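You operate a simulated robot arm through the tools that you are given. There is no shell and no other tool.

The job below is to be done with a simulated two-armed robot. You get a single attempt, and the scene is never put back.

Task
Cap the three small clear bottles and rack them by lot.
Fine: caps tight, each in the cell with its number, hardly a drop spilt. Set down upright: what you pick out.

It is judged by the outcome, as a careful person would: the job done as asked, and still so three seconds after it is handed in. It fails if anything else is knocked over, pushed out of place, dropped, spilled or broken. A push-on lid holds only when it is set on centred and level and pressed home; a screw cap is set on level and turned clockwise until tight.

Robot
Two 7-joint arms with two-finger parallel grippers on one trunk that stands fixed in place. Base frame: the origin is at the foot of the trunk, x ahead of it, y to its left, z up; the work surface is at about z = 88.4. Units: cm, rad, N and s.
The left shoulder is at [7.1, 15.6, 110.5], the right one opposite. Payload 3.91 kg a hand.
Tool frame (each hand has its own): the origin (TCP) lies between the finger pads and is the grasp point; the fingertips stand 3 cm ahead of it; z points along the fingers, y is the line along which they close. Largest opening 11 cm; finger width 2, thickness 1; the body of the gripper, 4.8 by 11.2 cm, starts 5.5 cm behind the TCP.
Orientation is told as [roll, pitch, yaw] about the base's x, y, z axes, in that order, counted from this pose: with the fingers straight down and closing along the base's y, the tool's x points along the base's -x, its y along +y and its z along -z.

Tools
- The arms move only by the tool apply_moves. It takes "left_moves", "right_moves" or both (then of equal length, played together; a hand with none holds still); each is a list of rows, each a list of 3 entries, a list of its own where there are three numbers: the shift along the base's x, y, z in units of 300 mm (1.0 is 300 mm), then the turn, a rotation vector about the base's x, y, z in units of 90 degrees (1.0 is 90 degrees), then the gripper command, from -1 (shut) to 1 (fully open), values between in proportion. In form: [[[dx, dy, dz], [rx, ry, rz], jaw], ...]. A call has 1 to 20 rows; each row is the pose to reach, as a shift and turn from the pose commanded when the call began. A call with a number of a shift or a turn outside -1 to 1 is refused whole. Each row takes 0.2 s and may step no farther than 5 cm and 0.15 rad from the row before; otherwise, or with a gripper value out of range, the whole call is refused. A pose out of reach is approached as far as the arm can. The call stops where the force on the tool passes 50 N (or 10 N more than at its start, if that is more) or the arm is blocked; 0.2 s more then pass. Each finger travels about 10.8 cm/s and halts on what it meets, pressing with about 39 N; the grip force reading is that of the motor and also rises with nothing between the fingers. The clock runs only during rows and for 0.2 s after the last one: add rows that repeat a pose to give the fingers time. It gives the time, the measured TCP pose, the force on the tool (base axes), the opening and the grip force at its end, in the units of the frame above (readings bear some noise), with the torque about the TCP (base axes, N m) and any sound that the robot's microphone picked up, and new pictures: "views" is both (left out), scene, wrist or none (wrist: the cameras of the hands that moved).
- Cameras (640 x 400 px; columns grow to the right, rows downward): "scene" is now at [14.06, -1.4, 134.62]; the picture's right is [-0.13, -0.99, 0.00], its down [-0.34, 0.04, -0.94] and it looks along [0.93, -0.12, -0.35] (base axes); focal length 294 px, centre (320, 200). "left" rides on the left gripper at [7.2, -1.7, -10.3] in its tool frame; the picture's right is [0.23, 0.97, 0.00], its down [-0.76, 0.18, -0.62] and it looks along [-0.61, 0.14, 0.78] (tool axes); focal length 222 px, centre (320, 200). "right" rides on the right gripper at [7.2, 1.7, -10.3] in its tool frame; the picture's right is [-0.23, 0.97, 0.00], its down [-0.76, -0.18, -0.62] and it looks along [-0.61, -0.14, 0.78] (tool axes); focal length 222 px, centre (320, 200). There is no depth. A picture from a camera that has moved, and an enlarged one, comes with that camera's place and axes in the base frame and with its lens. The place of the scene camera against the robot may be out by one fixed shift of up to 1.2 cm in any direction.
- slide_trunk(by): slides the trunk up (or, below 0, down) by that many cm; the arms and the scene camera ride with it, the base frame stays. It gives what a move gives, with no picture.
- turn_head(pan, tilt): turns the head with the scene camera to pan (to the left, within 1.501 rad either way) and tilt (down, from -0.506 to 1.204), counted from straight ahead of the robot. It gives what a move gives, and a new picture of the scene camera.
- zoom(camera, box): a new picture of the part [left, top, right, bottom] of that camera's present view, enlarged. The clock stands still meanwhile.
- sign_off(): hands the job in; it is judged then, once.

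Nothing tells you positions but the pictures and the camera data. Unless the task says otherwise, let go and move clear before handing in.

The tools are called after "Request:" by a JSON object that holds its "api" and its "payload". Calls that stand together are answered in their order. apply_moves: Moves the arms, as the interface text tells. Its arguments: {"type":"object","properties":{"left_moves":{"type":"array","items":{"type":"array"}},"right_moves":{"type":"array","items":{"type":"array"}},"views":{"type":"string","enum":["both","scene","wrist","none"]}},"required":[]} The other tools are called the same way: slide_trunk (by) slides the trunk up or down; turn_head (pan, tilt) turns the head that bears the scene camera; zoom (camera, box) takes an enlarged picture of a part of a camera's view; sign_off () hands the job in.

At the start:

```text
t: 0.0
left_ee_pos: [83.0, 29.95, 129.89]
left_orientation: [0.001, 0.0, -0.001]
left_contact_force: [0.3, -0.4, 0.0]
left_ft_torque: [0.01, -0.01, 0.01]
left_opening: 11.0
left_finger_force: 0.0
right_ee_pos: [58.88, -24.97, 129.85]
right_orientation: [0.001, -0.001, 0.001]
right_contact_force: [0.1, 0.5, 1.0]
right_ft_torque: [0.0, -0.01, 0.02]
right_opening: 10.99
right_finger_force: 0.0
trunk travel left (down, up): [-55.0, 39.0]
head pan, tilt: [-0.127, 0.353]
```

scene: 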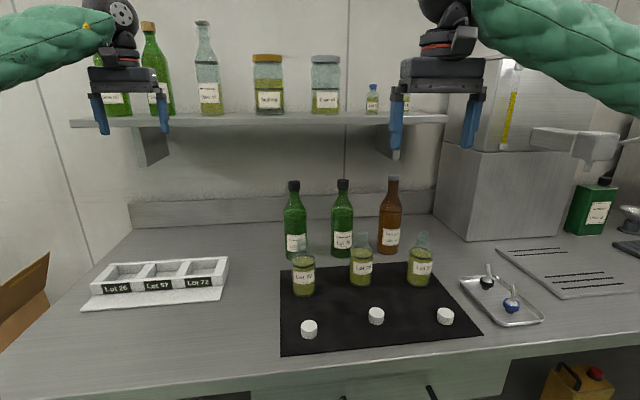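
right: 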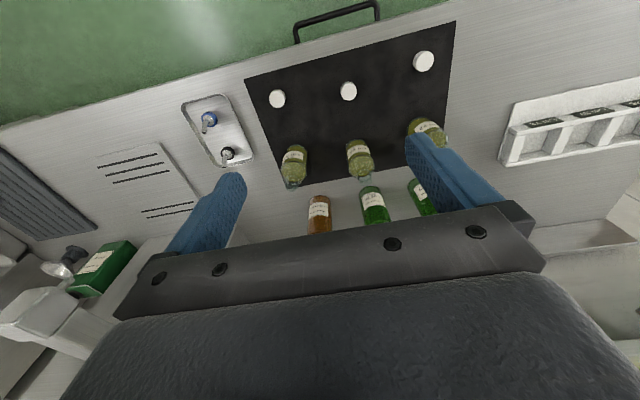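
left: 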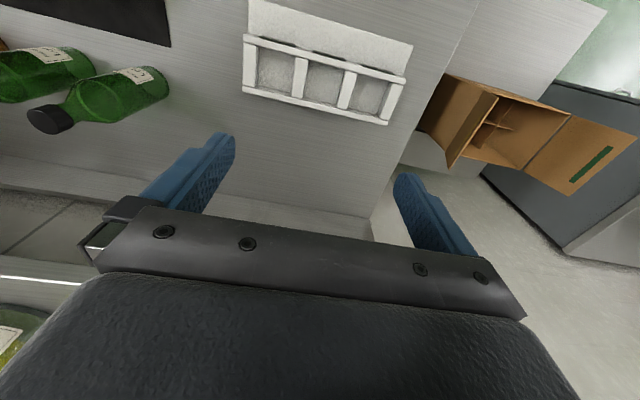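

I see three small clear bottles with green liquid on a dark mat, three white caps in front of them, and a three-cell rack at left labelled Lot 26, Lot 57 and Lot 72. I'll zoom in to read the labels and take positions.

Request:
{"api": "zoom", "payload": {"camera": "scene", "box": [270, 220, 470, 345]}}

Request:
{"api": "zoom", "payload": {"camera": "scene", "box": [80, 240, 240, 340]}}

Request:
{"api": "zoom", "payload": {"camera": "scene", "box": [440, 230, 640, 355]}}

Request:
{"api": "zoom", "payload": {"camera": "right", "box": [240, 20, 460, 200]}}

Request:
{"api": "zoom", "payload": {"camera": "left", "box": [220, 0, 440, 140]}}

```text
3.20 times, centred on (370, 282) of scene
camera zoom: at [14.06, -1.4, 134.62], right [-0.13, -0.99, 0.0], down [-0.34, 0.04, -0.94], along [0.93, -0.12, -0.35], focal length 939 px, centre (160, -64)
```

zoom: 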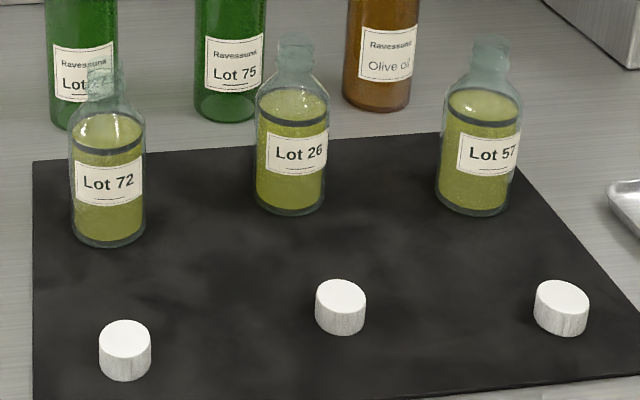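

```text
4.00 times, centred on (160, 290) of scene
camera zoom: at [14.06, -1.4, 134.62], right [-0.13, -0.99, 0.0], down [-0.34, 0.04, -0.94], along [0.93, -0.12, -0.35], focal length 1174 px, centre (960, -160)
```

zoom: 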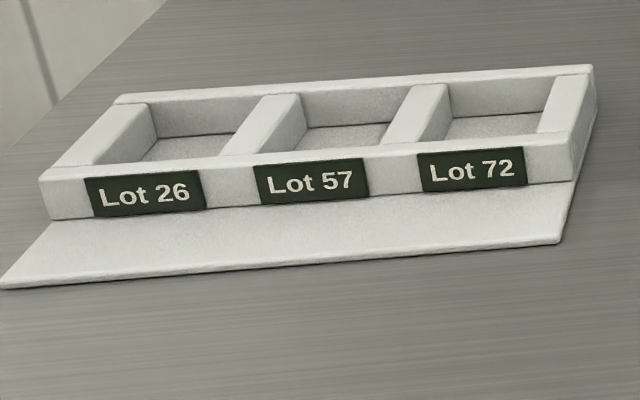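

```text
3.20 times, centred on (540, 292) of scene
camera zoom: at [14.06, -1.4, 134.62], right [-0.13, -0.99, 0.0], down [-0.34, 0.04, -0.94], along [0.93, -0.12, -0.35], focal length 939 px, centre (-384, -96)
```

zoom: 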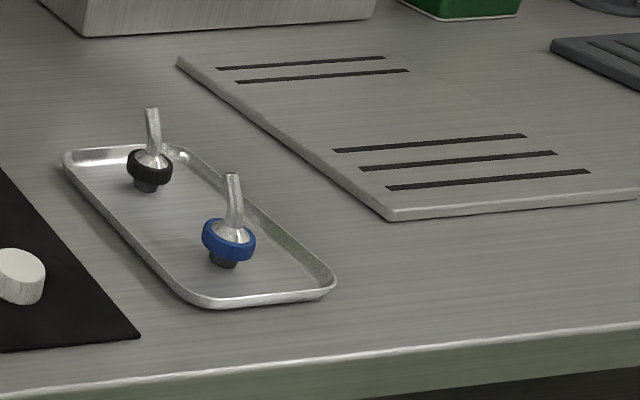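

```text
2.22 times, centred on (350, 110) of right
camera zoom: at [51.78, -23.35, 140.24], right [0.23, 0.97, 0.0], down [0.76, -0.18, 0.62], along [0.61, -0.14, -0.78], focal length 494 px, centre (253, 400)
```

zoom: 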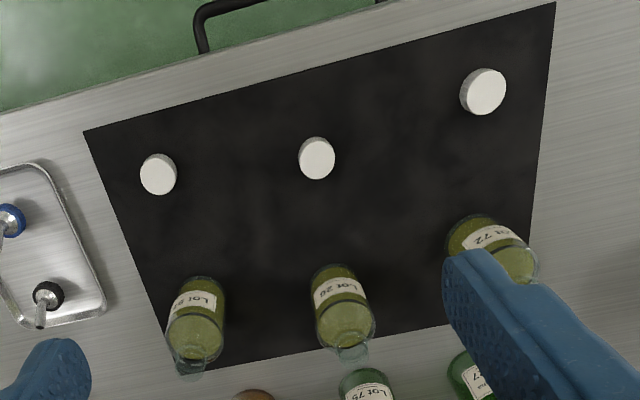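

```text
2.86 times, centred on (330, 70) of left
camera zoom: at [75.73, 28.2, 140.25], right [-0.23, 0.97, 0.0], down [0.76, 0.18, 0.62], along [0.61, 0.14, -0.78], focal length 635 px, centre (291, 571)
```

zoom: 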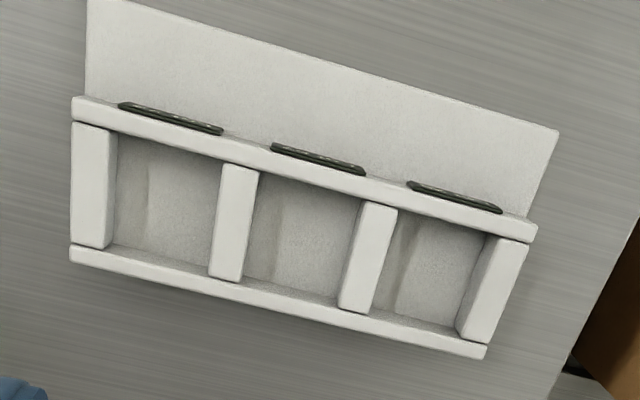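

The mat has Lot 72 (left), Lot 26 (middle) and Lot 57 (right), each with a loose white cap in front; the rack cells read 26, 57, 72 from left to right. I'll bring the right hand over the Lot 72 bottle, around (74, -5), to measure it and see the neck closely.

Request:
{"api": "apply_moves", "payload": {"right_moves": [[[0.07, 0.095, -0.066], [0, 0, 0], 1], [[0.144, 0.19, -0.132], [0, 0, 0], 1], [[0.216, 0.286, -0.198], [0, 0, 0], 1], [[0.288, 0.381, -0.264], [0, 0, 0], 1], [[0.36, 0.476, -0.33], [0, 0, 0], 1], [[0.43, 0.572, -0.396], [0, 0, 0], 1], [[0.503, 0.667, -0.463], [0, 0, 0], 1], [[0.503, 0.667, -0.463], [0, 0, 0], 1]]}}

```text
t: 1.8
left_ee_pos: [82.94, 29.64, 130.0]
left_orientation: [0.001, 0.0, 0.002]
left_contact_force: [-0.1, -1.0, 1.2]
left_ft_torque: [0.01, -0.02, 0.0]
left_opening: 11.01
left_finger_force: 0.1
right_ee_pos: [74.07, -5.06, 116.04]
right_orientation: [-0.001, 0.001, -0.001]
right_contact_force: [0.2, -0.2, 0.1]
right_ft_torque: [0.01, 0.0, 0.01]
right_opening: 11.0
right_finger_force: 0.1
trunk travel left (down, up): [-55.0, 39.0]
head pan, tilt: [-0.127, 0.353]
camera scene: at [13.99, -1.47, 134.64], right [-0.13, -0.99, 0.0], down [-0.34, 0.04, -0.94], along [0.93, -0.12, -0.35], focal length 294 px, centre (320, 200)
camera right: at [66.86, -3.47, 126.32], right [0.23, 0.97, 0.0], down [0.76, -0.18, 0.62], along [0.61, -0.14, -0.78], focal length 222 px, centre (320, 200)
```

scene: 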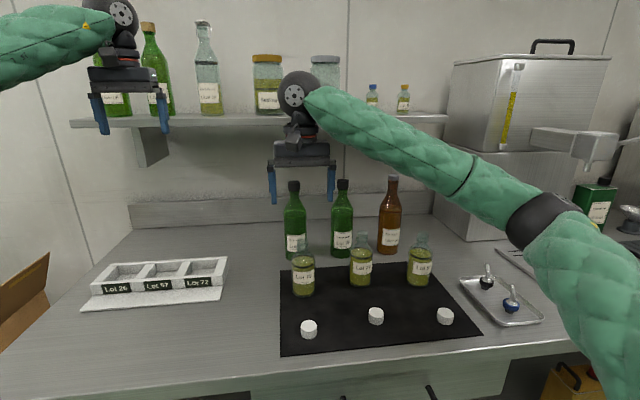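
right: 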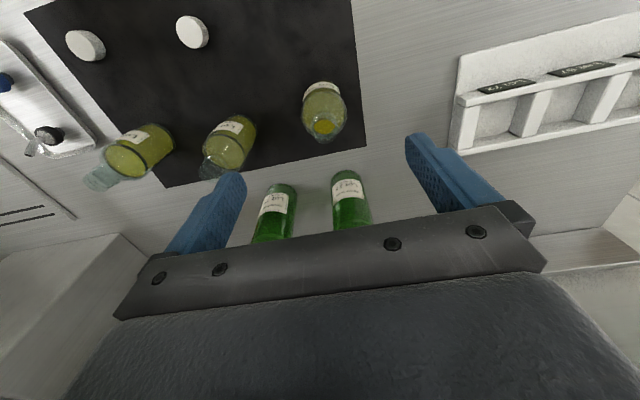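

The wrist camera now looks down on the Lot 72 bottle; I'll zoom in to see its neck and read its centre.

Request:
{"api": "zoom", "payload": {"camera": "right", "box": [260, 60, 388, 140]}}

Request:
{"api": "zoom", "payload": {"camera": "right", "box": [50, 0, 242, 120]}}

Request:
{"api": "zoom", "payload": {"camera": "scene", "box": [340, 220, 440, 282]}}

Request:
{"api": "zoom", "payload": {"camera": "scene", "box": [280, 230, 380, 292]}}

```text
5.00 times, centred on (324, 100) of right
camera zoom: at [66.86, -3.47, 126.32], right [0.23, 0.97, 0.0], down [0.76, -0.18, 0.62], along [0.61, -0.14, -0.78], focal length 1111 px, centre (300, 700)
```

zoom: 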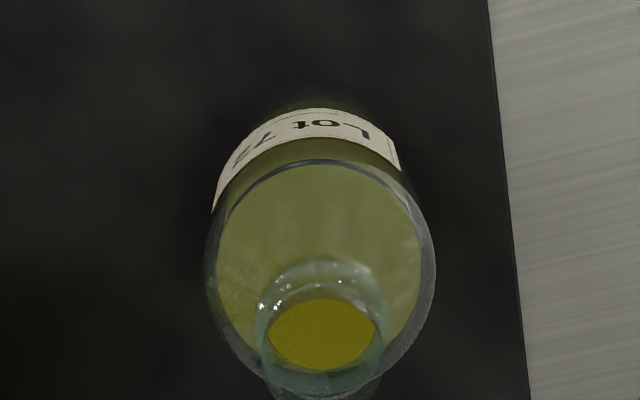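

```text
3.33 times, centred on (146, 60) of right
camera zoom: at [66.86, -3.47, 126.32], right [0.23, 0.97, 0.0], down [0.76, -0.18, 0.62], along [0.61, -0.14, -0.78], focal length 740 px, centre (900, 667)
```

zoom: 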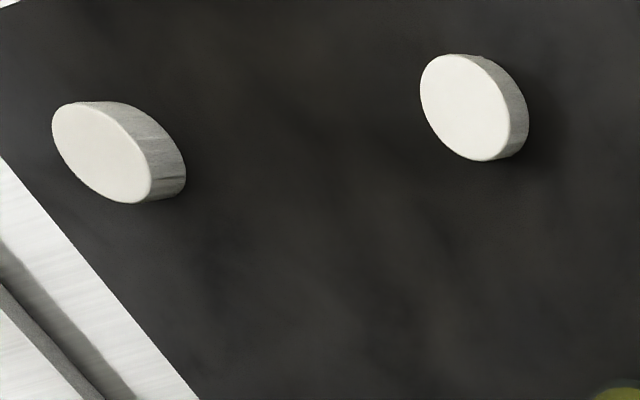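

```text
6.40 times, centred on (390, 251) of scene
camera zoom: at [13.99, -1.47, 134.64], right [-0.13, -0.99, 0.0], down [-0.34, 0.04, -0.94], along [0.93, -0.12, -0.35], focal length 1878 px, centre (-128, -126)
```

zoom: 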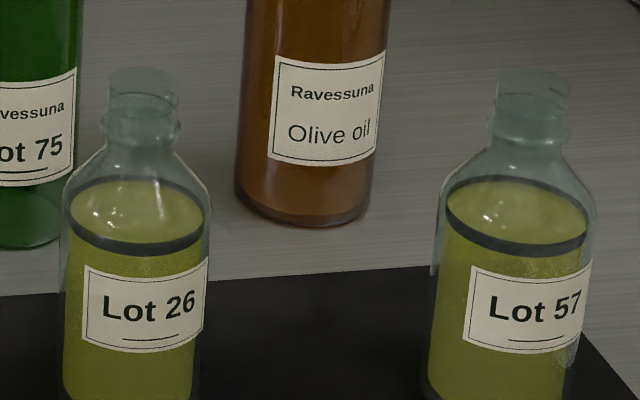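

```text
6.40 times, centred on (330, 261) of scene
camera zoom: at [13.99, -1.47, 134.64], right [-0.13, -0.99, 0.0], down [-0.34, 0.04, -0.94], along [0.93, -0.12, -0.35], focal length 1878 px, centre (256, -190)
```

zoom: 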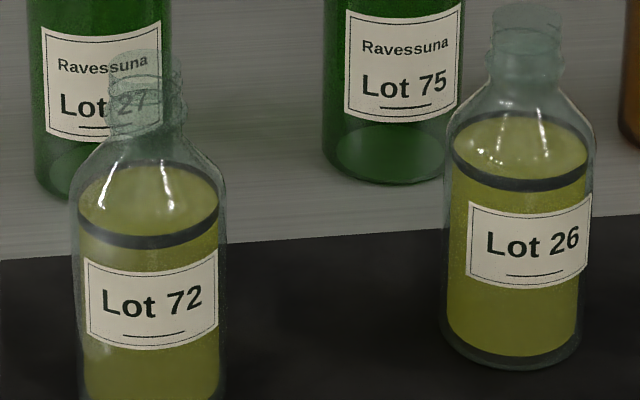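

The necks have a bead below a threaded finish, so these look like screw caps with about a 2.7 cm neck. I'll lower over Lot 72 (about (75.1, -5)) for a precise neck fix, keeping the fingertips above the mouth.

Request:
{"api": "apply_moves", "payload": {"right_moves": [[[0.02, 0.002, -0.12], [0, 0, 0], 1], [[0.035, 0.003, -0.2333], [0, 0, 0], 1], [[0.035, 0.003, -0.2333], [0, 0, 0], 1], [[0.035, 0.003, -0.2333], [0, 0, 0], 1]], "views": "wrist"}}

Request:
{"api": "zoom", "payload": {"camera": "right", "box": [240, 80, 400, 180]}}

Request:
{"api": "zoom", "payload": {"camera": "scene", "box": [250, 190, 350, 252]}}

```text
t: 2.8
left_ee_pos: [83.06, 29.84, 129.89]
left_orientation: [-0.001, 0.001, 0.0]
left_contact_force: [0.1, -0.1, 0.5]
left_ft_torque: [0.0, -0.03, -0.05]
left_opening: 11.02
left_finger_force: 0.0
right_ee_pos: [75.22, -4.78, 109.06]
right_orientation: [-0.001, -0.001, 0.0]
right_contact_force: [-0.5, 0.4, -0.3]
right_ft_torque: [0.01, -0.01, -0.01]
right_opening: 10.99
right_finger_force: 0.0
trunk travel left (down, up): [-55.0, 39.0]
head pan, tilt: [-0.127, 0.353]
camera right: at [67.98, -3.09, 119.43], right [0.23, 0.97, 0.0], down [0.76, -0.18, 0.62], along [0.61, -0.14, -0.78], focal length 222 px, centre (320, 200)
```

right: 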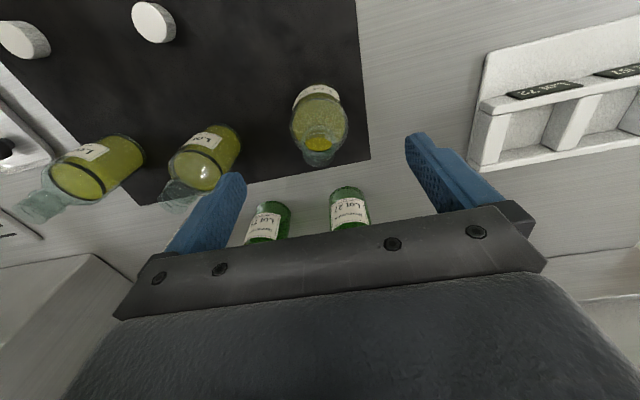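

```text
4.00 times, centred on (320, 130) of right
camera zoom: at [67.98, -3.09, 119.43], right [0.23, 0.97, 0.0], down [0.76, -0.18, 0.62], along [0.61, -0.14, -0.78], focal length 888 px, centre (320, 480)
```

zoom: 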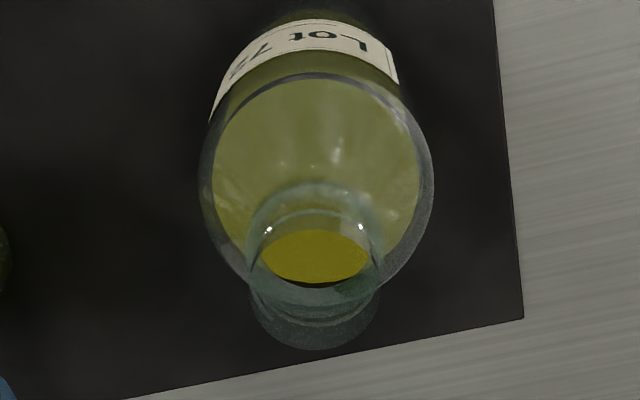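

```text
6.40 times, centred on (300, 221) of scene
camera zoom: at [14.1, -1.4, 134.62], right [-0.13, -0.99, 0.0], down [-0.34, 0.04, -0.94], along [0.93, -0.12, -0.35], focal length 1878 px, centre (448, 66)
```

zoom: 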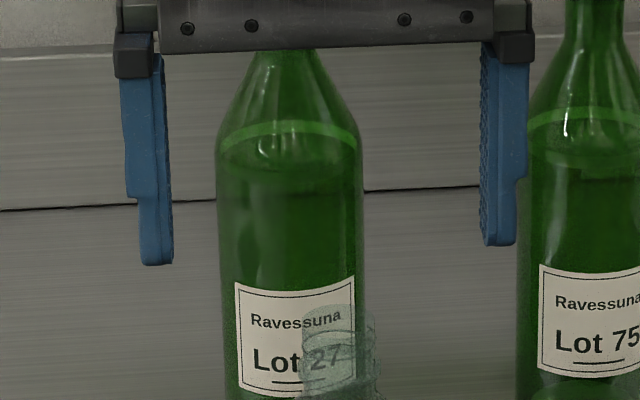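

Lot 72's mouth is at about (75.4, -5.0, 103.7), and comparing with the fingertips shows the scene camera really sits about 1 cm higher than told. Next I hover over the left cap, near (62, -5.3), to fix its position.

Request:
{"api": "apply_moves", "payload": {"right_moves": [[[-0.15, -0.005, 0], [0, 0, 0], 1], [[-0.3, -0.01, 0], [0, 0, 0], 1], [[-0.44, -0.017, 0], [0, 0, 0], 1], [[-0.44, -0.017, -0.15], [0, 0, 0], 1], [[-0.44, -0.017, -0.3], [0, 0, 0], 1], [[-0.44, -0.017, -0.4], [0, 0, 0], 1], [[-0.44, -0.017, -0.4], [0, 0, 0], 1]], "views": "both"}}

Request:
{"api": "zoom", "payload": {"camera": "right", "box": [240, 80, 400, 180]}}

Request:
{"api": "zoom", "payload": {"camera": "scene", "box": [250, 280, 370, 355]}}

```text
t: 4.4
left_ee_pos: [83.0, 29.82, 129.93]
left_orientation: [0.001, 0.0, 0.001]
left_contact_force: [-0.1, 0.6, -0.2]
left_ft_torque: [0.02, -0.02, -0.02]
left_opening: 11.0
left_finger_force: 0.0
right_ee_pos: [61.88, -5.38, 96.97]
right_orientation: [0.0, -0.001, 0.0]
right_contact_force: [0.1, 0.9, -0.3]
right_ft_torque: [-0.01, 0.01, 0.03]
right_opening: 11.03
right_finger_force: 0.1
trunk travel left (down, up): [-55.0, 39.0]
head pan, tilt: [-0.127, 0.353]
camera scene: at [14.04, -1.38, 134.63], right [-0.13, -0.99, 0.0], down [-0.34, 0.04, -0.94], along [0.93, -0.12, -0.35], focal length 294 px, centre (320, 200)
camera right: at [54.64, -3.76, 107.27], right [0.23, 0.97, 0.0], down [0.76, -0.18, 0.62], along [0.61, -0.14, -0.78], focal length 222 px, centre (320, 200)
```

scene: 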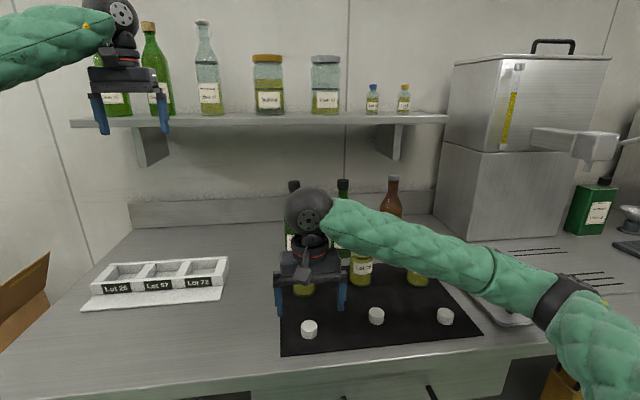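
right: 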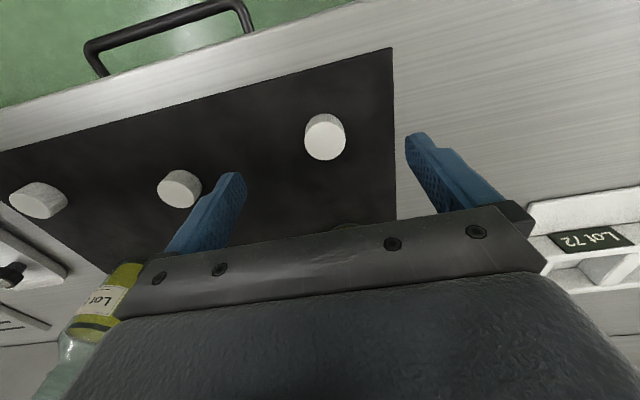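

```text
4.00 times, centred on (320, 130) of right
camera zoom: at [54.64, -3.76, 107.27], right [0.23, 0.97, 0.0], down [0.76, -0.18, 0.62], along [0.61, -0.14, -0.78], focal length 888 px, centre (320, 480)
```

zoom: 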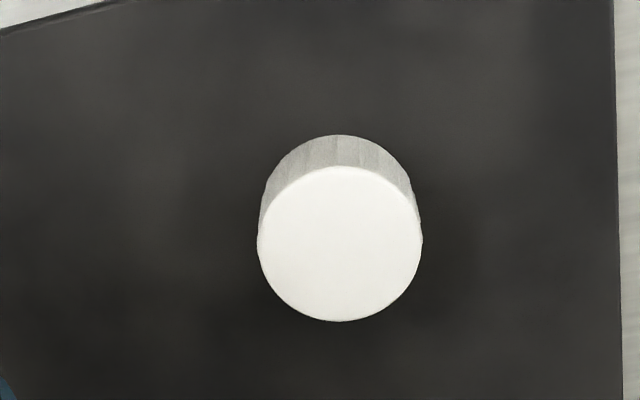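

```text
5.33 times, centred on (310, 318) of scene
camera zoom: at [14.04, -1.38, 134.63], right [-0.13, -0.99, 0.0], down [-0.34, 0.04, -0.94], along [0.93, -0.12, -0.35], focal length 1565 px, centre (373, -427)
```

zoom: 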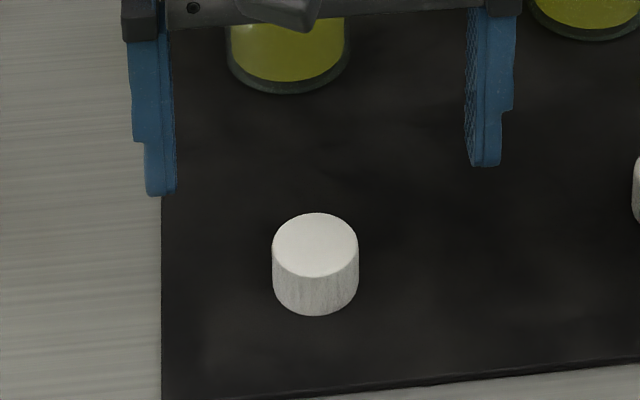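

The cap is about 3.3 cm wide and 1.8 cm tall, at (61.8, -5.07), top near z = 90.5. I'll lower with fingertips just above the mat and close on it.

Request:
{"api": "apply_moves", "payload": {"right_moves": [[[-0.003, 0.0105, 0], [0, 0, 0], 0.3], [[-0.003, 0.0105, -0.08], [0, 0, 0], 0.2], [[-0.003, 0.0105, -0.13], [0, 0, 0], 0.2], [[-0.003, 0.0105, -0.163], [0, 0, 0], 0.2], [[-0.003, 0.0105, -0.163], [0, 0, 0], 0.2]], "views": "both"}}

Request:
{"api": "zoom", "payload": {"camera": "scene", "box": [250, 280, 370, 355]}}

Request:
{"api": "zoom", "payload": {"camera": "right", "box": [200, 80, 440, 230]}}

```text
t: 5.6
left_ee_pos: [82.93, 30.06, 130.05]
left_orientation: [-0.002, 0.0, 0.0]
left_contact_force: [0.1, 0.2, -0.4]
left_ft_torque: [-0.01, 0.02, -0.01]
left_opening: 10.99
left_finger_force: 0.1
right_ee_pos: [61.85, -5.01, 92.53]
right_orientation: [-0.002, -0.001, -0.001]
right_contact_force: [-0.2, -0.4, 0.5]
right_ft_torque: [-0.01, 0.0, -0.01]
right_opening: 6.61
right_finger_force: 0.0
trunk travel left (down, up): [-55.0, 39.0]
head pan, tilt: [-0.127, 0.353]
camera scene: at [13.97, -1.19, 134.72], right [-0.13, -0.99, 0.0], down [-0.34, 0.04, -0.94], along [0.93, -0.12, -0.34], focal length 294 px, centre (320, 200)
camera right: at [54.62, -3.37, 102.84], right [0.23, 0.97, 0.0], down [0.76, -0.18, 0.63], along [0.61, -0.14, -0.78], focal length 222 px, centre (320, 200)
```

scene: 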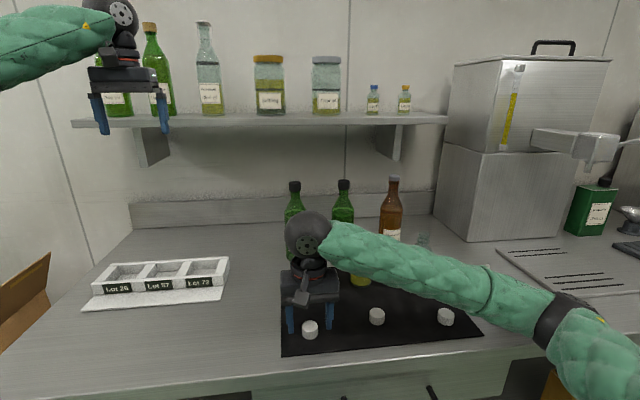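
right: 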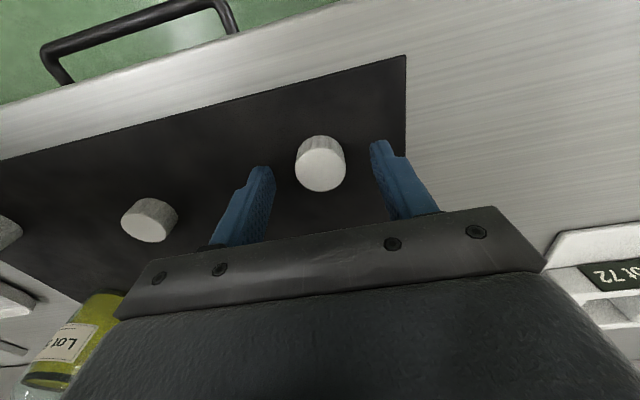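

```text
5.33 times, centred on (310, 318) of scene
camera zoom: at [13.97, -1.19, 134.72], right [-0.13, -0.99, 0.0], down [-0.34, 0.04, -0.94], along [0.93, -0.12, -0.34], focal length 1565 px, centre (373, -427)
```

zoom: 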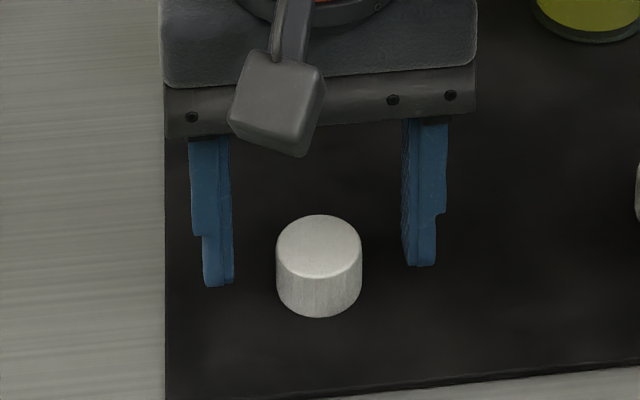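

```text
2.67 times, centred on (320, 155) of right
camera zoom: at [54.62, -3.37, 102.84], right [0.23, 0.97, 0.0], down [0.76, -0.18, 0.63], along [0.61, -0.14, -0.78], focal length 592 px, centre (320, 320)
```

zoom: 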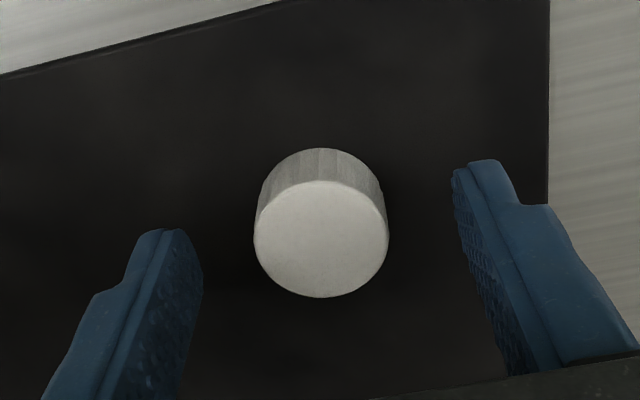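

The cap is centred between the open fingers with the tips just above the mat. I'll let the arm settle and re-read the height before closing.

Request:
{"api": "apply_moves", "payload": {"right_moves": [[[0, 0, 0], [0, 0, 0], 0.2], [[0, 0, 0], [0, 0, 0], 0.2]], "views": "none"}}

Request:
{"api": "zoom", "payload": {"camera": "scene", "box": [250, 280, 370, 355]}}

```text
t: 6.2
left_ee_pos: [82.79, 30.14, 129.89]
left_orientation: [-0.002, -0.002, 0.001]
left_contact_force: [0.0, 0.1, 0.6]
left_ft_torque: [-0.03, 0.01, 0.01]
left_opening: 11.0
left_finger_force: 0.2
right_ee_pos: [61.87, -4.93, 92.5]
right_orientation: [-0.002, 0.0, -0.001]
right_contact_force: [0.0, -0.1, 0.2]
right_ft_torque: [-0.01, 0.0, -0.02]
right_opening: 6.61
right_finger_force: 0.0
trunk travel left (down, up): [-55.0, 39.0]
head pan, tilt: [-0.127, 0.353]
```

```text
5.33 times, centred on (310, 318) of scene
camera zoom: at [13.9, -1.12, 134.7], right [-0.13, -0.99, 0.0], down [-0.34, 0.04, -0.94], along [0.93, -0.12, -0.34], focal length 1565 px, centre (373, -427)
```

zoom: 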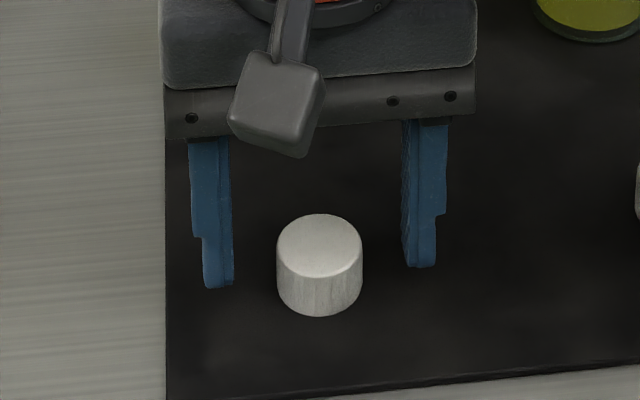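

Steady: tips about 0.4 cm above the mat, which suits gripping the cap's upper three quarters. Closing on the cap now.

Request:
{"api": "apply_moves", "payload": {"right_moves": [[[0, 0, 0], [0, 0, 0], -0.2], [[0, 0, 0], [0, 0, 0], -0.6], [[0, 0, 0], [0, 0, 0], -1], [[0, 0, 0], [0, 0, 0], -1], [[0, 0, 0], [0, 0, 0], -1]], "views": "none"}}

Request:
{"api": "zoom", "payload": {"camera": "right", "box": [200, 80, 440, 230]}}

Request:
{"api": "zoom", "payload": {"camera": "scene", "box": [250, 280, 370, 355]}}

```text
t: 7.4
left_ee_pos: [82.8, 30.16, 130.05]
left_orientation: [-0.002, -0.002, 0.0]
left_contact_force: [-0.4, 0.4, 0.5]
left_ft_torque: [-0.01, 0.0, 0.0]
left_opening: 11.0
left_finger_force: 0.1
right_ee_pos: [61.65, -4.93, 92.33]
right_orientation: [-0.003, -0.003, 0.0]
right_contact_force: [0.0, 0.4, 0.3]
right_ft_torque: [0.0, 0.02, 0.05]
right_opening: 3.17
right_finger_force: 39.4
trunk travel left (down, up): [-55.0, 39.0]
head pan, tilt: [-0.127, 0.353]
```

```text
2.67 times, centred on (320, 155) of right
camera zoom: at [54.52, -3.32, 102.79], right [0.23, 0.97, 0.0], down [0.76, -0.18, 0.63], along [0.61, -0.14, -0.78], focal length 592 px, centre (320, 320)
```

zoom: 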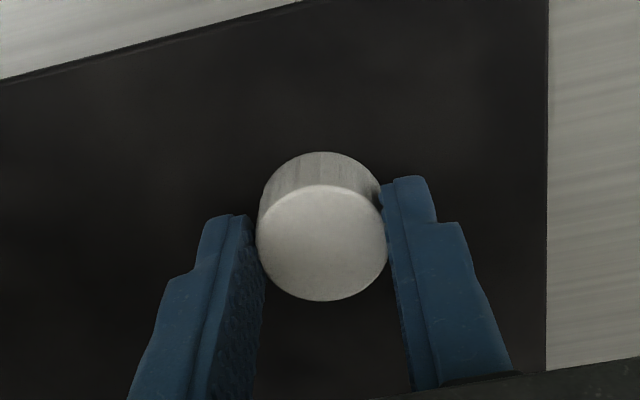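

```text
5.33 times, centred on (310, 318) of scene
camera zoom: at [13.86, -1.11, 134.67], right [-0.13, -0.99, 0.0], down [-0.34, 0.04, -0.94], along [0.93, -0.12, -0.34], focal length 1565 px, centre (373, -427)
```

zoom: 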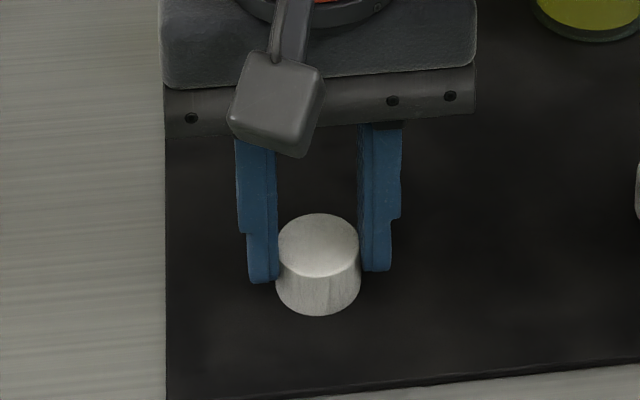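

The cap is held (opening 3.17 cm). I'll lift it and carry it to a waiting spot to the right, clear of where the left hand will come in.

Request:
{"api": "apply_moves", "payload": {"right_moves": [[[0, 0, 0.05], [0, 0, 0], -1], [[0, 0, 0.15], [0, 0, 0], -1], [[0, 0, 0.3], [0, 0, 0], -1], [[0, 0, 0.45], [0, 0, 0], -1], [[0, 0, 0.6], [0, 0, 0], -1], [[-0.02, -0.14, 0.65], [0, 0, 0], -1], [[-0.04, -0.28, 0.667], [0, 0, 0], -1], [[-0.06, -0.42, 0.667], [0, 0, 0], -1], [[-0.06, -0.55, 0.667], [0, 0, 0], -1], [[-0.06, -0.55, 0.667], [0, 0, 0], -1]], "views": "both"}}

Request:
{"api": "zoom", "payload": {"camera": "right", "box": [200, 80, 440, 230]}}

```text
t: 9.6
left_ee_pos: [83.12, 29.96, 129.82]
left_orientation: [-0.001, 0.003, 0.001]
left_contact_force: [0.2, 0.5, 0.0]
left_ft_torque: [0.0, 0.05, -0.05]
left_opening: 11.0
left_finger_force: 0.2
right_ee_pos: [60.33, -21.43, 112.16]
right_orientation: [0.0, 0.0, 0.0]
right_contact_force: [0.3, 0.0, -0.7]
right_ft_torque: [-0.02, 0.0, 0.01]
right_opening: 3.14
right_finger_force: 39.0
trunk travel left (down, up): [-55.0, 39.0]
head pan, tilt: [-0.127, 0.353]
camera scene: at [14.11, -1.29, 134.62], right [-0.13, -0.99, 0.0], down [-0.34, 0.04, -0.94], along [0.93, -0.12, -0.35], focal length 294 px, centre (320, 200)
camera right: at [53.05, -19.8, 122.51], right [0.23, 0.97, 0.0], down [0.76, -0.18, 0.62], along [0.61, -0.14, -0.78], focal length 222 px, centre (320, 200)
```

scene: 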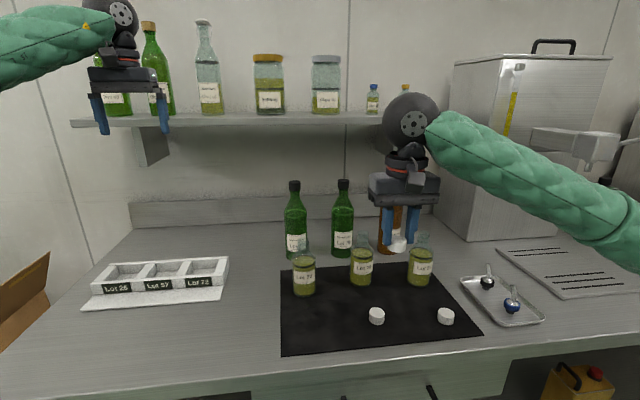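
right: 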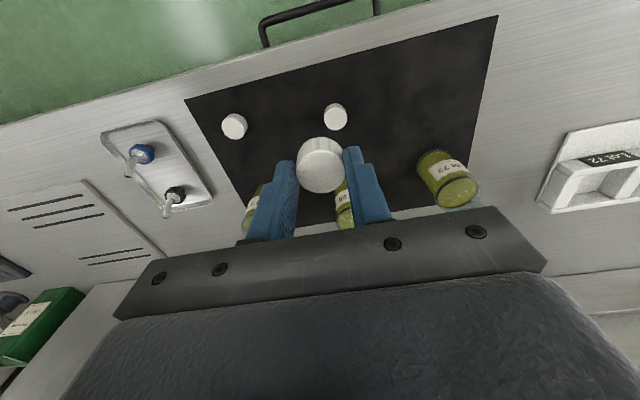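

```text
2.67 times, centred on (320, 155) of right
camera zoom: at [53.05, -19.8, 122.51], right [0.23, 0.97, 0.0], down [0.76, -0.18, 0.62], along [0.61, -0.14, -0.78], focal length 592 px, centre (320, 320)
```

zoom: 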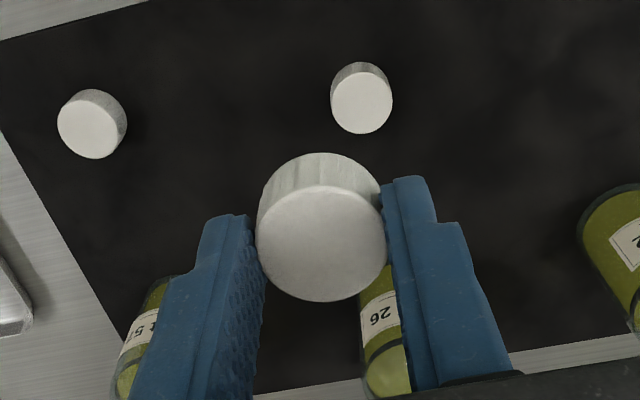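

The cap rides level in the right hand at (60, -21, 112). Now I tilt the left hand forward and bring it to a point in front and left of Lot 72, so it can steady that bottle's body while I screw the cap.

Request:
{"api": "apply_moves", "payload": {"left_moves": [[[-0.045, -0.0772, -0.0792], [-0.0194, -0.0532, -0.0335], 0.64], [[-0.09, -0.1544, -0.1583], [-0.0387, -0.1064, -0.0671], 0.64], [[-0.135, -0.2317, -0.2375], [-0.0581, -0.1596, -0.1006], 0.64], [[-0.18, -0.3089, -0.3167], [-0.0774, -0.2127, -0.1341], 0.64], [[-0.225, -0.3861, -0.3958], [-0.0968, -0.2659, -0.1677], 0.64], [[-0.27, -0.4633, -0.475], [-0.1162, -0.3191, -0.2012], 0.64], [[-0.315, -0.5406, -0.5542], [-0.1355, -0.3723, -0.2347], 0.64], [[-0.36, -0.6178, -0.6333], [-0.1549, -0.4255, -0.2683], 0.64], [[-0.405, -0.695, -0.7125], [-0.1742, -0.4786, -0.3018], 0.64], [[-0.45, -0.7722, -0.7917], [-0.1936, -0.5318, -0.3353], 0.64], [[-0.495, -0.8494, -0.8708], [-0.2129, -0.585, -0.3689], 0.64], [[-0.54, -0.9267, -0.95], [-0.2323, -0.6382, -0.4024], 0.64], [[-0.54, -0.9267, -0.95], [-0.2323, -0.6382, -0.4024], 0.64]]}}

```text
t: 12.4
left_ee_pos: [66.58, 2.15, 101.53]
left_orientation: [0.0, -1.048, -0.698]
left_contact_force: [0.0, 0.3, -0.6]
left_ft_torque: [0.0, 0.02, 0.01]
left_opening: 9.01
left_finger_force: 0.1
right_ee_pos: [60.26, -21.56, 112.22]
right_orientation: [0.0, 0.001, -0.001]
right_contact_force: [-0.6, -0.4, -0.2]
right_ft_torque: [-0.03, -0.02, 0.01]
right_opening: 3.16
right_finger_force: 38.5
trunk travel left (down, up): [-55.0, 39.0]
head pan, tilt: [-0.127, 0.353]
camera scene: at [14.04, -1.4, 134.63], right [-0.13, -0.99, 0.0], down [-0.34, 0.04, -0.94], along [0.93, -0.12, -0.35], focal length 294 px, centre (320, 200)
camera left: at [55.8, 8.93, 100.35], right [0.54, 0.82, -0.2], down [-0.01, 0.24, 0.97], along [0.84, -0.52, 0.14], focal length 222 px, centre (320, 200)
```

scene: 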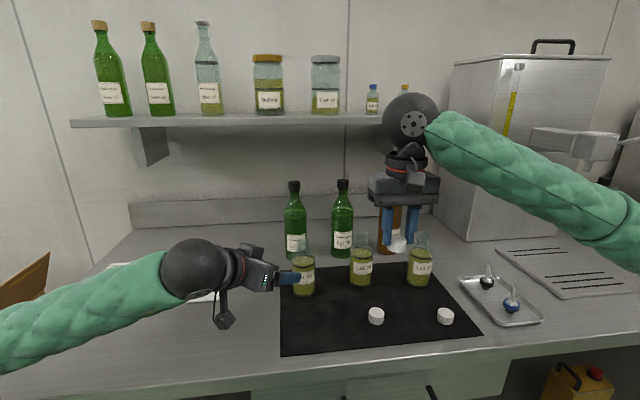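
left: 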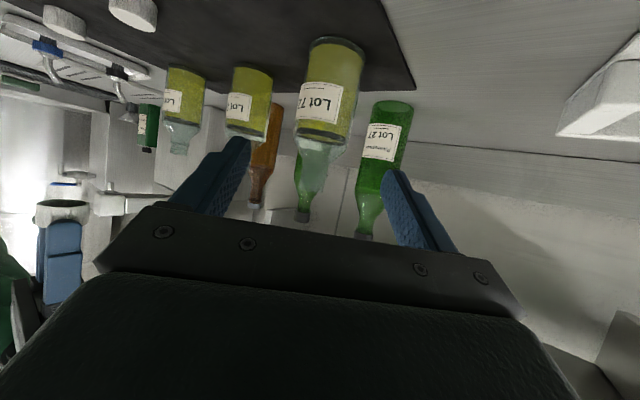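

The left hand is in place with the tilted grip. I'll zoom in its camera to check that Lot 72 lies on the line between its fingers.

Request:
{"api": "zoom", "payload": {"camera": "left", "box": [220, 20, 444, 160]}}

Request:
{"api": "zoom", "payload": {"camera": "scene", "box": [200, 220, 360, 320]}}

```text
2.86 times, centred on (332, 90) of left
camera zoom: at [55.8, 8.93, 100.35], right [0.54, 0.82, -0.2], down [-0.01, 0.24, 0.97], along [0.84, -0.52, 0.14], focal length 635 px, centre (286, 514)
```

zoom: 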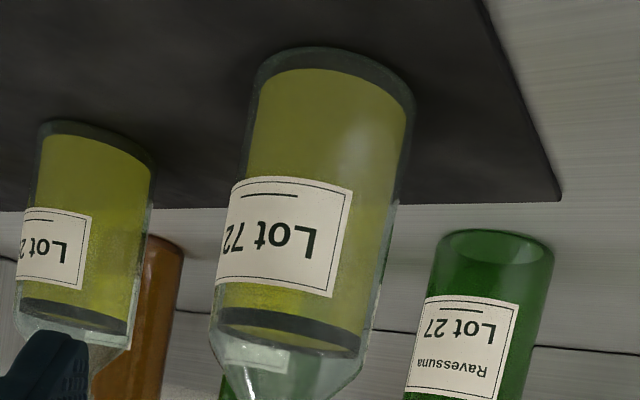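

```text
4.00 times, centred on (280, 270) of scene
camera zoom: at [14.04, -1.4, 134.63], right [-0.13, -0.99, 0.0], down [-0.34, 0.04, -0.94], along [0.93, -0.12, -0.35], focal length 1174 px, centre (480, -80)
```

zoom: 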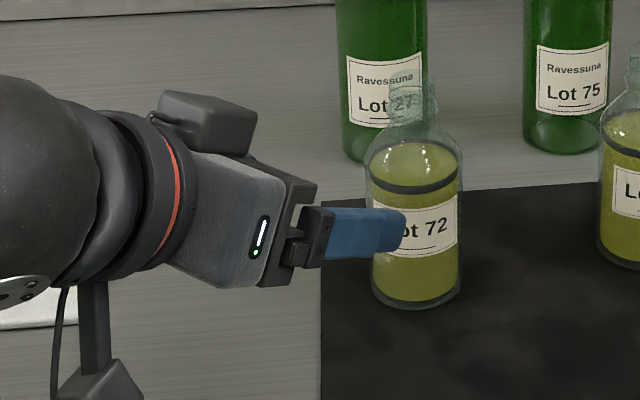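

The bottle appears about 0.5 cm to the camera's right of the finger midline, so I correct sideways and advance 7 cm along the finger direction, then check again.

Request:
{"api": "apply_moves", "payload": {"left_moves": [[[0.06, -0.02, -0.03], [0, 0, 0], 0.64], [[0.11, -0.07, -0.075], [0, 0, 0], 0.64], [[0.1657, -0.1173, -0.1167], [0, 0, 0], 0.64], [[0.1657, -0.1173, -0.1167], [0, 0, 0], 0.64]], "views": "none"}}

Request:
{"api": "zoom", "payload": {"camera": "left", "box": [200, 40, 440, 190]}}

Request:
{"api": "zoom", "payload": {"camera": "scene", "box": [200, 220, 360, 320]}}

```text
t: 13.4
left_ee_pos: [71.74, -1.54, 97.89]
left_orientation: [0.0, -1.048, -0.696]
left_contact_force: [0.1, -0.2, 0.2]
left_ft_torque: [0.02, 0.01, -0.02]
left_opening: 9.0
left_finger_force: 0.0
right_ee_pos: [60.07, -21.42, 112.06]
right_orientation: [-0.001, -0.001, 0.0]
right_contact_force: [0.4, 0.3, 0.0]
right_ft_torque: [-0.04, 0.02, 0.01]
right_opening: 3.15
right_finger_force: 39.5
trunk travel left (down, up): [-55.0, 39.0]
head pan, tilt: [-0.127, 0.353]
```

```text
2.67 times, centred on (320, 115) of left
camera zoom: at [60.89, 5.31, 96.77], right [0.54, 0.82, -0.2], down [-0.01, 0.24, 0.97], along [0.84, -0.52, 0.13], focal length 592 px, centre (320, 427)
```

zoom: 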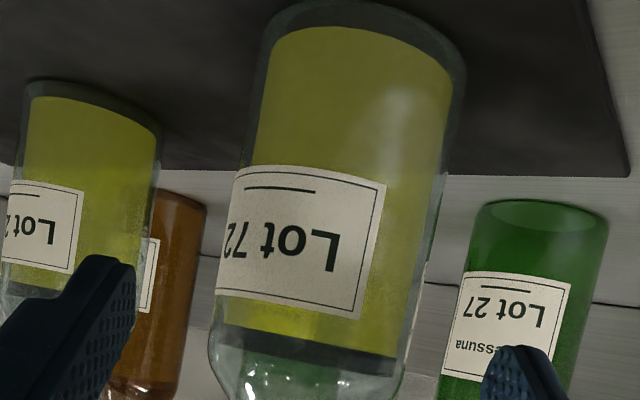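

```text
4.00 times, centred on (280, 270) of scene
camera zoom: at [14.01, -1.38, 134.63], right [-0.13, -0.99, 0.0], down [-0.34, 0.04, -0.94], along [0.93, -0.12, -0.35], focal length 1174 px, centre (480, -80)
```

zoom: 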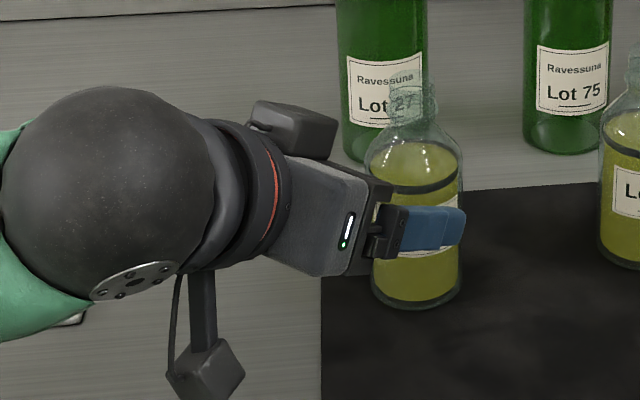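

The bottle is now centred between the left fingers to within a millimetre. I'll advance the last 6 cm and look again before closing.

Request:
{"api": "apply_moves", "payload": {"left_moves": [[[0.045, -0.038, -0.034], [0, 0, 0], 0.64], [[0.09, -0.075, -0.067], [0, 0, 0], 0.64], [[0.1326, -0.1114, -0.1], [0, 0, 0], 0.64], [[0.1326, -0.1114, -0.1], [0, 0, 0], 0.64]], "views": "none"}}

Request:
{"api": "zoom", "payload": {"camera": "left", "box": [160, 40, 480, 240]}}

Request:
{"api": "zoom", "payload": {"camera": "scene", "box": [220, 220, 380, 320]}}

```text
t: 14.4
left_ee_pos: [75.39, -4.43, 95.37]
left_orientation: [0.006, -1.053, -0.699]
left_contact_force: [0.0, -0.2, 1.2]
left_ft_torque: [0.0, 0.02, -0.03]
left_opening: 9.01
left_finger_force: 0.1
right_ee_pos: [59.47, -21.37, 112.72]
right_orientation: [-0.004, -0.007, -0.001]
right_contact_force: [0.4, -1.6, 0.3]
right_ft_torque: [0.01, 0.03, -0.02]
right_opening: 3.12
right_finger_force: 39.1
trunk travel left (down, up): [-55.0, 39.0]
head pan, tilt: [-0.127, 0.353]
```

```text
2.00 times, centred on (320, 140) of left
camera zoom: at [64.49, 2.37, 94.17], right [0.54, 0.82, -0.19], down [-0.01, 0.24, 0.97], along [0.84, -0.52, 0.14], focal length 444 px, centre (320, 320)
```

zoom: 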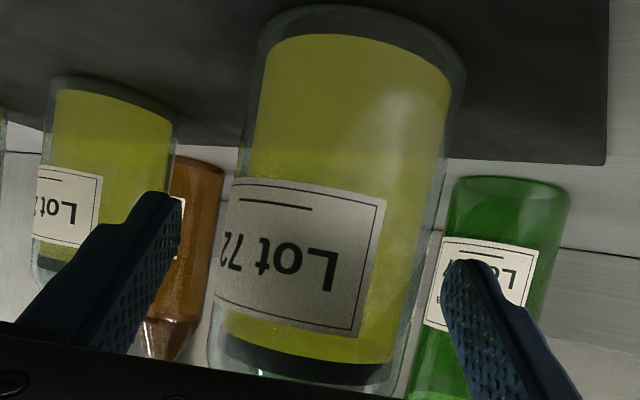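

```text
4.00 times, centred on (300, 270) of scene
camera zoom: at [13.03, -0.93, 134.76], right [-0.12, -0.99, 0.0], down [-0.34, 0.04, -0.94], along [0.93, -0.12, -0.34], focal length 1174 px, centre (400, -80)
```

zoom: 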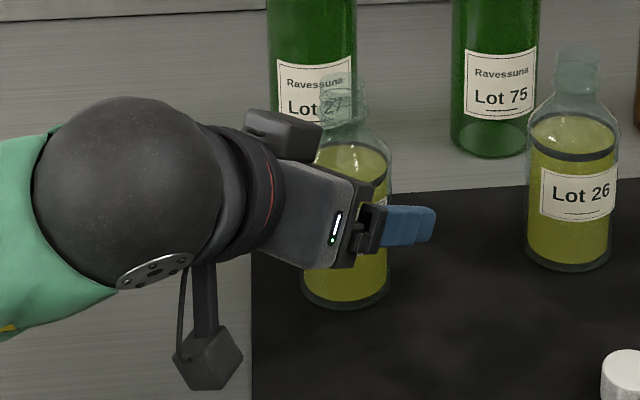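

The scene camera shifted back about 1 cm, which suggests the body is being pushed by something. I want to see the whole arms before going on.

Request:
{"api": "turn_head", "payload": {"pan": 0.35, "tilt": 0.75}}

```text
t: 15.3
left_ee_pos: [75.26, -4.22, 95.4]
left_orientation: [0.006, -1.053, -0.703]
left_contact_force: [0.0, -0.1, 0.2]
left_ft_torque: [-0.04, 0.01, -0.01]
left_opening: 9.01
left_finger_force: 0.0
right_ee_pos: [59.37, -21.26, 112.63]
right_orientation: [-0.003, -0.007, -0.001]
right_contact_force: [0.0, 0.0, -0.8]
right_ft_torque: [0.03, 0.05, -0.01]
right_opening: 3.16
right_finger_force: 39.0
trunk travel left (down, up): [-55.0, 39.0]
head pan, tilt: [0.351, 0.75]
camera scene: at [11.63, 2.99, 131.16], right [0.35, -0.94, 0.0], down [-0.63, -0.24, -0.74], along [0.69, 0.25, -0.68], focal length 294 px, centre (320, 200)
```

scene: 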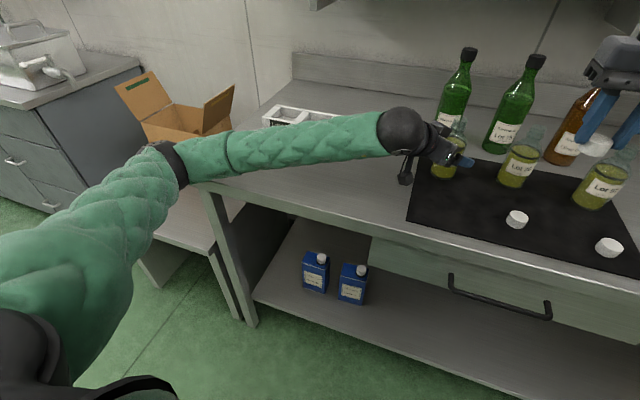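

The left forearm is resting on the counter's front edge, pushing the body back. I'll back the left hand out along its approach line, then raise the trunk so both forearms come in from above.

Request:
{"api": "apply_moves", "payload": {"left_moves": [[[-0.0442, 0.0371, 0.0333], [0, 0, 0], 0.64], [[-0.11, 0.0925, 0.085], [0, 0, 0], 0.64], [[-0.18, 0.151, 0.14], [0, 0, 0], 0.64], [[-0.25, 0.21, 0.2], [0, 0, 0], 0.64], [[-0.287, 0.241, 0.25], [0, 0, 0], 0.64], [[-0.287, 0.241, 0.25], [0, 0, 0], 0.64]], "views": "scene"}}

```text
t: 16.7
left_ee_pos: [67.01, 2.44, 102.23]
left_orientation: [-0.002, -1.047, -0.699]
left_contact_force: [0.8, 0.7, -0.7]
left_ft_torque: [-0.02, 0.01, -0.05]
left_opening: 9.02
left_finger_force: 0.1
right_ee_pos: [60.32, -21.52, 112.05]
right_orientation: [-0.001, 0.001, 0.001]
right_contact_force: [-0.2, -1.1, -0.1]
right_ft_torque: [-0.06, 0.0, 0.01]
right_opening: 3.15
right_finger_force: 39.4
trunk travel left (down, up): [-55.0, 39.0]
head pan, tilt: [0.351, 0.75]
camera scene: at [12.66, 2.63, 131.06], right [0.34, -0.94, 0.0], down [-0.64, -0.23, -0.73], along [0.69, 0.25, -0.68], focal length 294 px, centre (320, 200)
```

scene: 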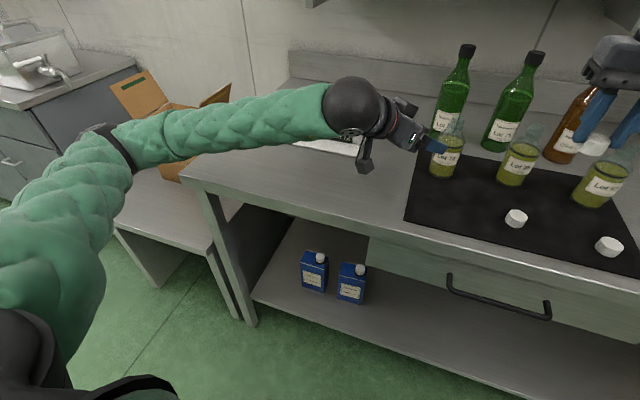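

The body has sprung back, and the bottle stands undisturbed. Raising the trunk by 20 cm now.

Request:
{"api": "slide_trunk", "payload": {"by": 20}}

Request:
{"api": "turn_head", "payload": {"pan": 0.1, "tilt": 0.65}}

```text
t: 18.9
left_ee_pos: [66.97, 2.37, 122.2]
left_orientation: [-0.001, -1.046, -0.699]
left_contact_force: [-0.3, 0.2, -1.0]
left_ft_torque: [-0.03, -0.02, 0.01]
left_opening: 9.01
left_finger_force: 0.1
right_ee_pos: [60.18, -21.47, 132.25]
right_orientation: [0.001, -0.001, 0.001]
right_contact_force: [-0.2, -0.9, 0.8]
right_ft_torque: [-0.02, 0.02, 0.01]
right_opening: 3.15
right_finger_force: 38.8
trunk travel left (down, up): [-75.0, 19.0]
head pan, tilt: [0.351, 0.75]
```

```text
t: 19.7
left_ee_pos: [67.03, 2.46, 122.23]
left_orientation: [0.0, -1.047, -0.7]
left_contact_force: [0.3, -1.3, 0.5]
left_ft_torque: [0.0, 0.02, -0.01]
left_opening: 9.05
left_finger_force: 0.1
right_ee_pos: [60.29, -21.39, 132.16]
right_orientation: [0.0, -0.001, 0.0]
right_contact_force: [-0.1, 0.4, -0.4]
right_ft_torque: [0.0, -0.03, 0.01]
right_opening: 3.18
right_finger_force: 39.3
trunk travel left (down, up): [-75.0, 19.0]
head pan, tilt: [0.099, 0.649]
camera scene: at [13.46, 0.65, 151.93], right [0.1, -0.99, 0.0], down [-0.6, -0.06, -0.8], along [0.79, 0.08, -0.61], focal length 294 px, centre (320, 200)
```

scene: 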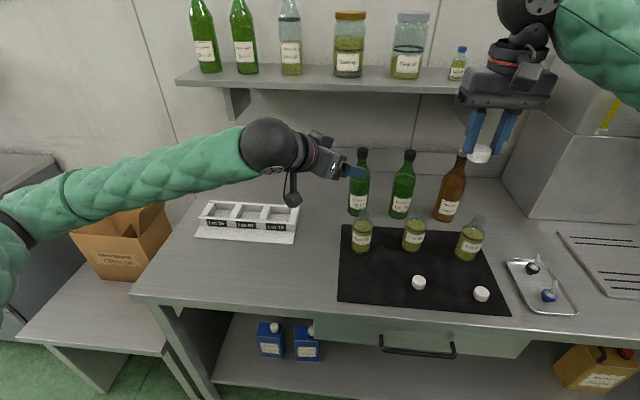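

With the trunk up, the left forearm clears the counter. I'll lower the left hand to its approach point and go in 7 cm, then check the view and the body for contact.

Request:
{"api": "apply_moves", "payload": {"left_moves": [[[0, 0, -0.15], [0, 0, 0], 0.64], [[0, 0, -0.3], [0, 0, 0], 0.64], [[0, 0, -0.45], [0, 0, 0], 0.64], [[0, 0, -0.6], [0, 0, 0], 0.64], [[0, 0, -0.687], [0, 0, 0], 0.64], [[0.0774, -0.065, -0.745], [0, 0, 0], 0.64], [[0.1547, -0.13, -0.804], [0, 0, 0], 0.64], [[0.1547, -0.13, -0.804], [0, 0, 0], 0.64]], "views": "scene"}}

Request:
{"api": "zoom", "payload": {"camera": "left", "box": [200, 40, 440, 190]}}

```text
t: 21.5
left_ee_pos: [71.56, -1.34, 98.07]
left_orientation: [0.001, -1.048, -0.698]
left_contact_force: [-0.7, 0.4, 0.7]
left_ft_torque: [-0.03, 0.0, 0.02]
left_opening: 9.03
left_finger_force: 0.1
right_ee_pos: [60.19, -21.56, 132.14]
right_orientation: [0.0, -0.001, 0.001]
right_contact_force: [-0.4, 0.6, 0.9]
right_ft_torque: [0.01, -0.01, -0.01]
right_opening: 3.16
right_finger_force: 38.8
trunk travel left (down, up): [-75.0, 19.0]
head pan, tilt: [0.099, 0.649]
camera scene: at [13.38, 0.7, 151.95], right [0.1, -0.99, 0.0], down [-0.6, -0.06, -0.8], along [0.79, 0.08, -0.6], focal length 294 px, centre (320, 200)
```

scene: 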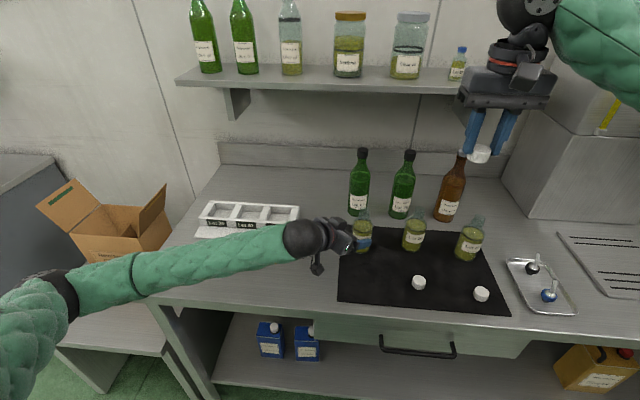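

```text
2.67 times, centred on (320, 115) of left
camera zoom: at [60.73, 5.54, 96.95], right [0.54, 0.82, -0.2], down [-0.01, 0.24, 0.97], along [0.84, -0.52, 0.13], focal length 592 px, centre (320, 427)
```

zoom: 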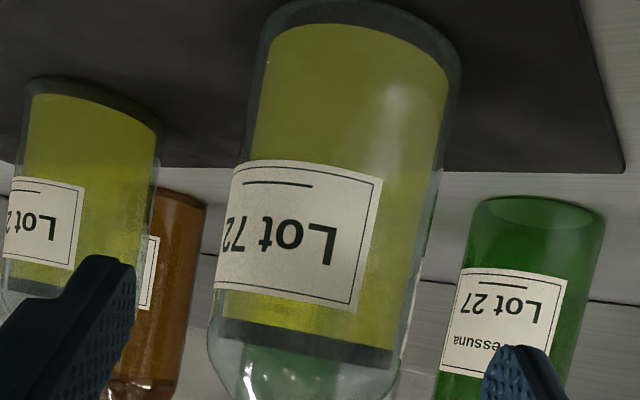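

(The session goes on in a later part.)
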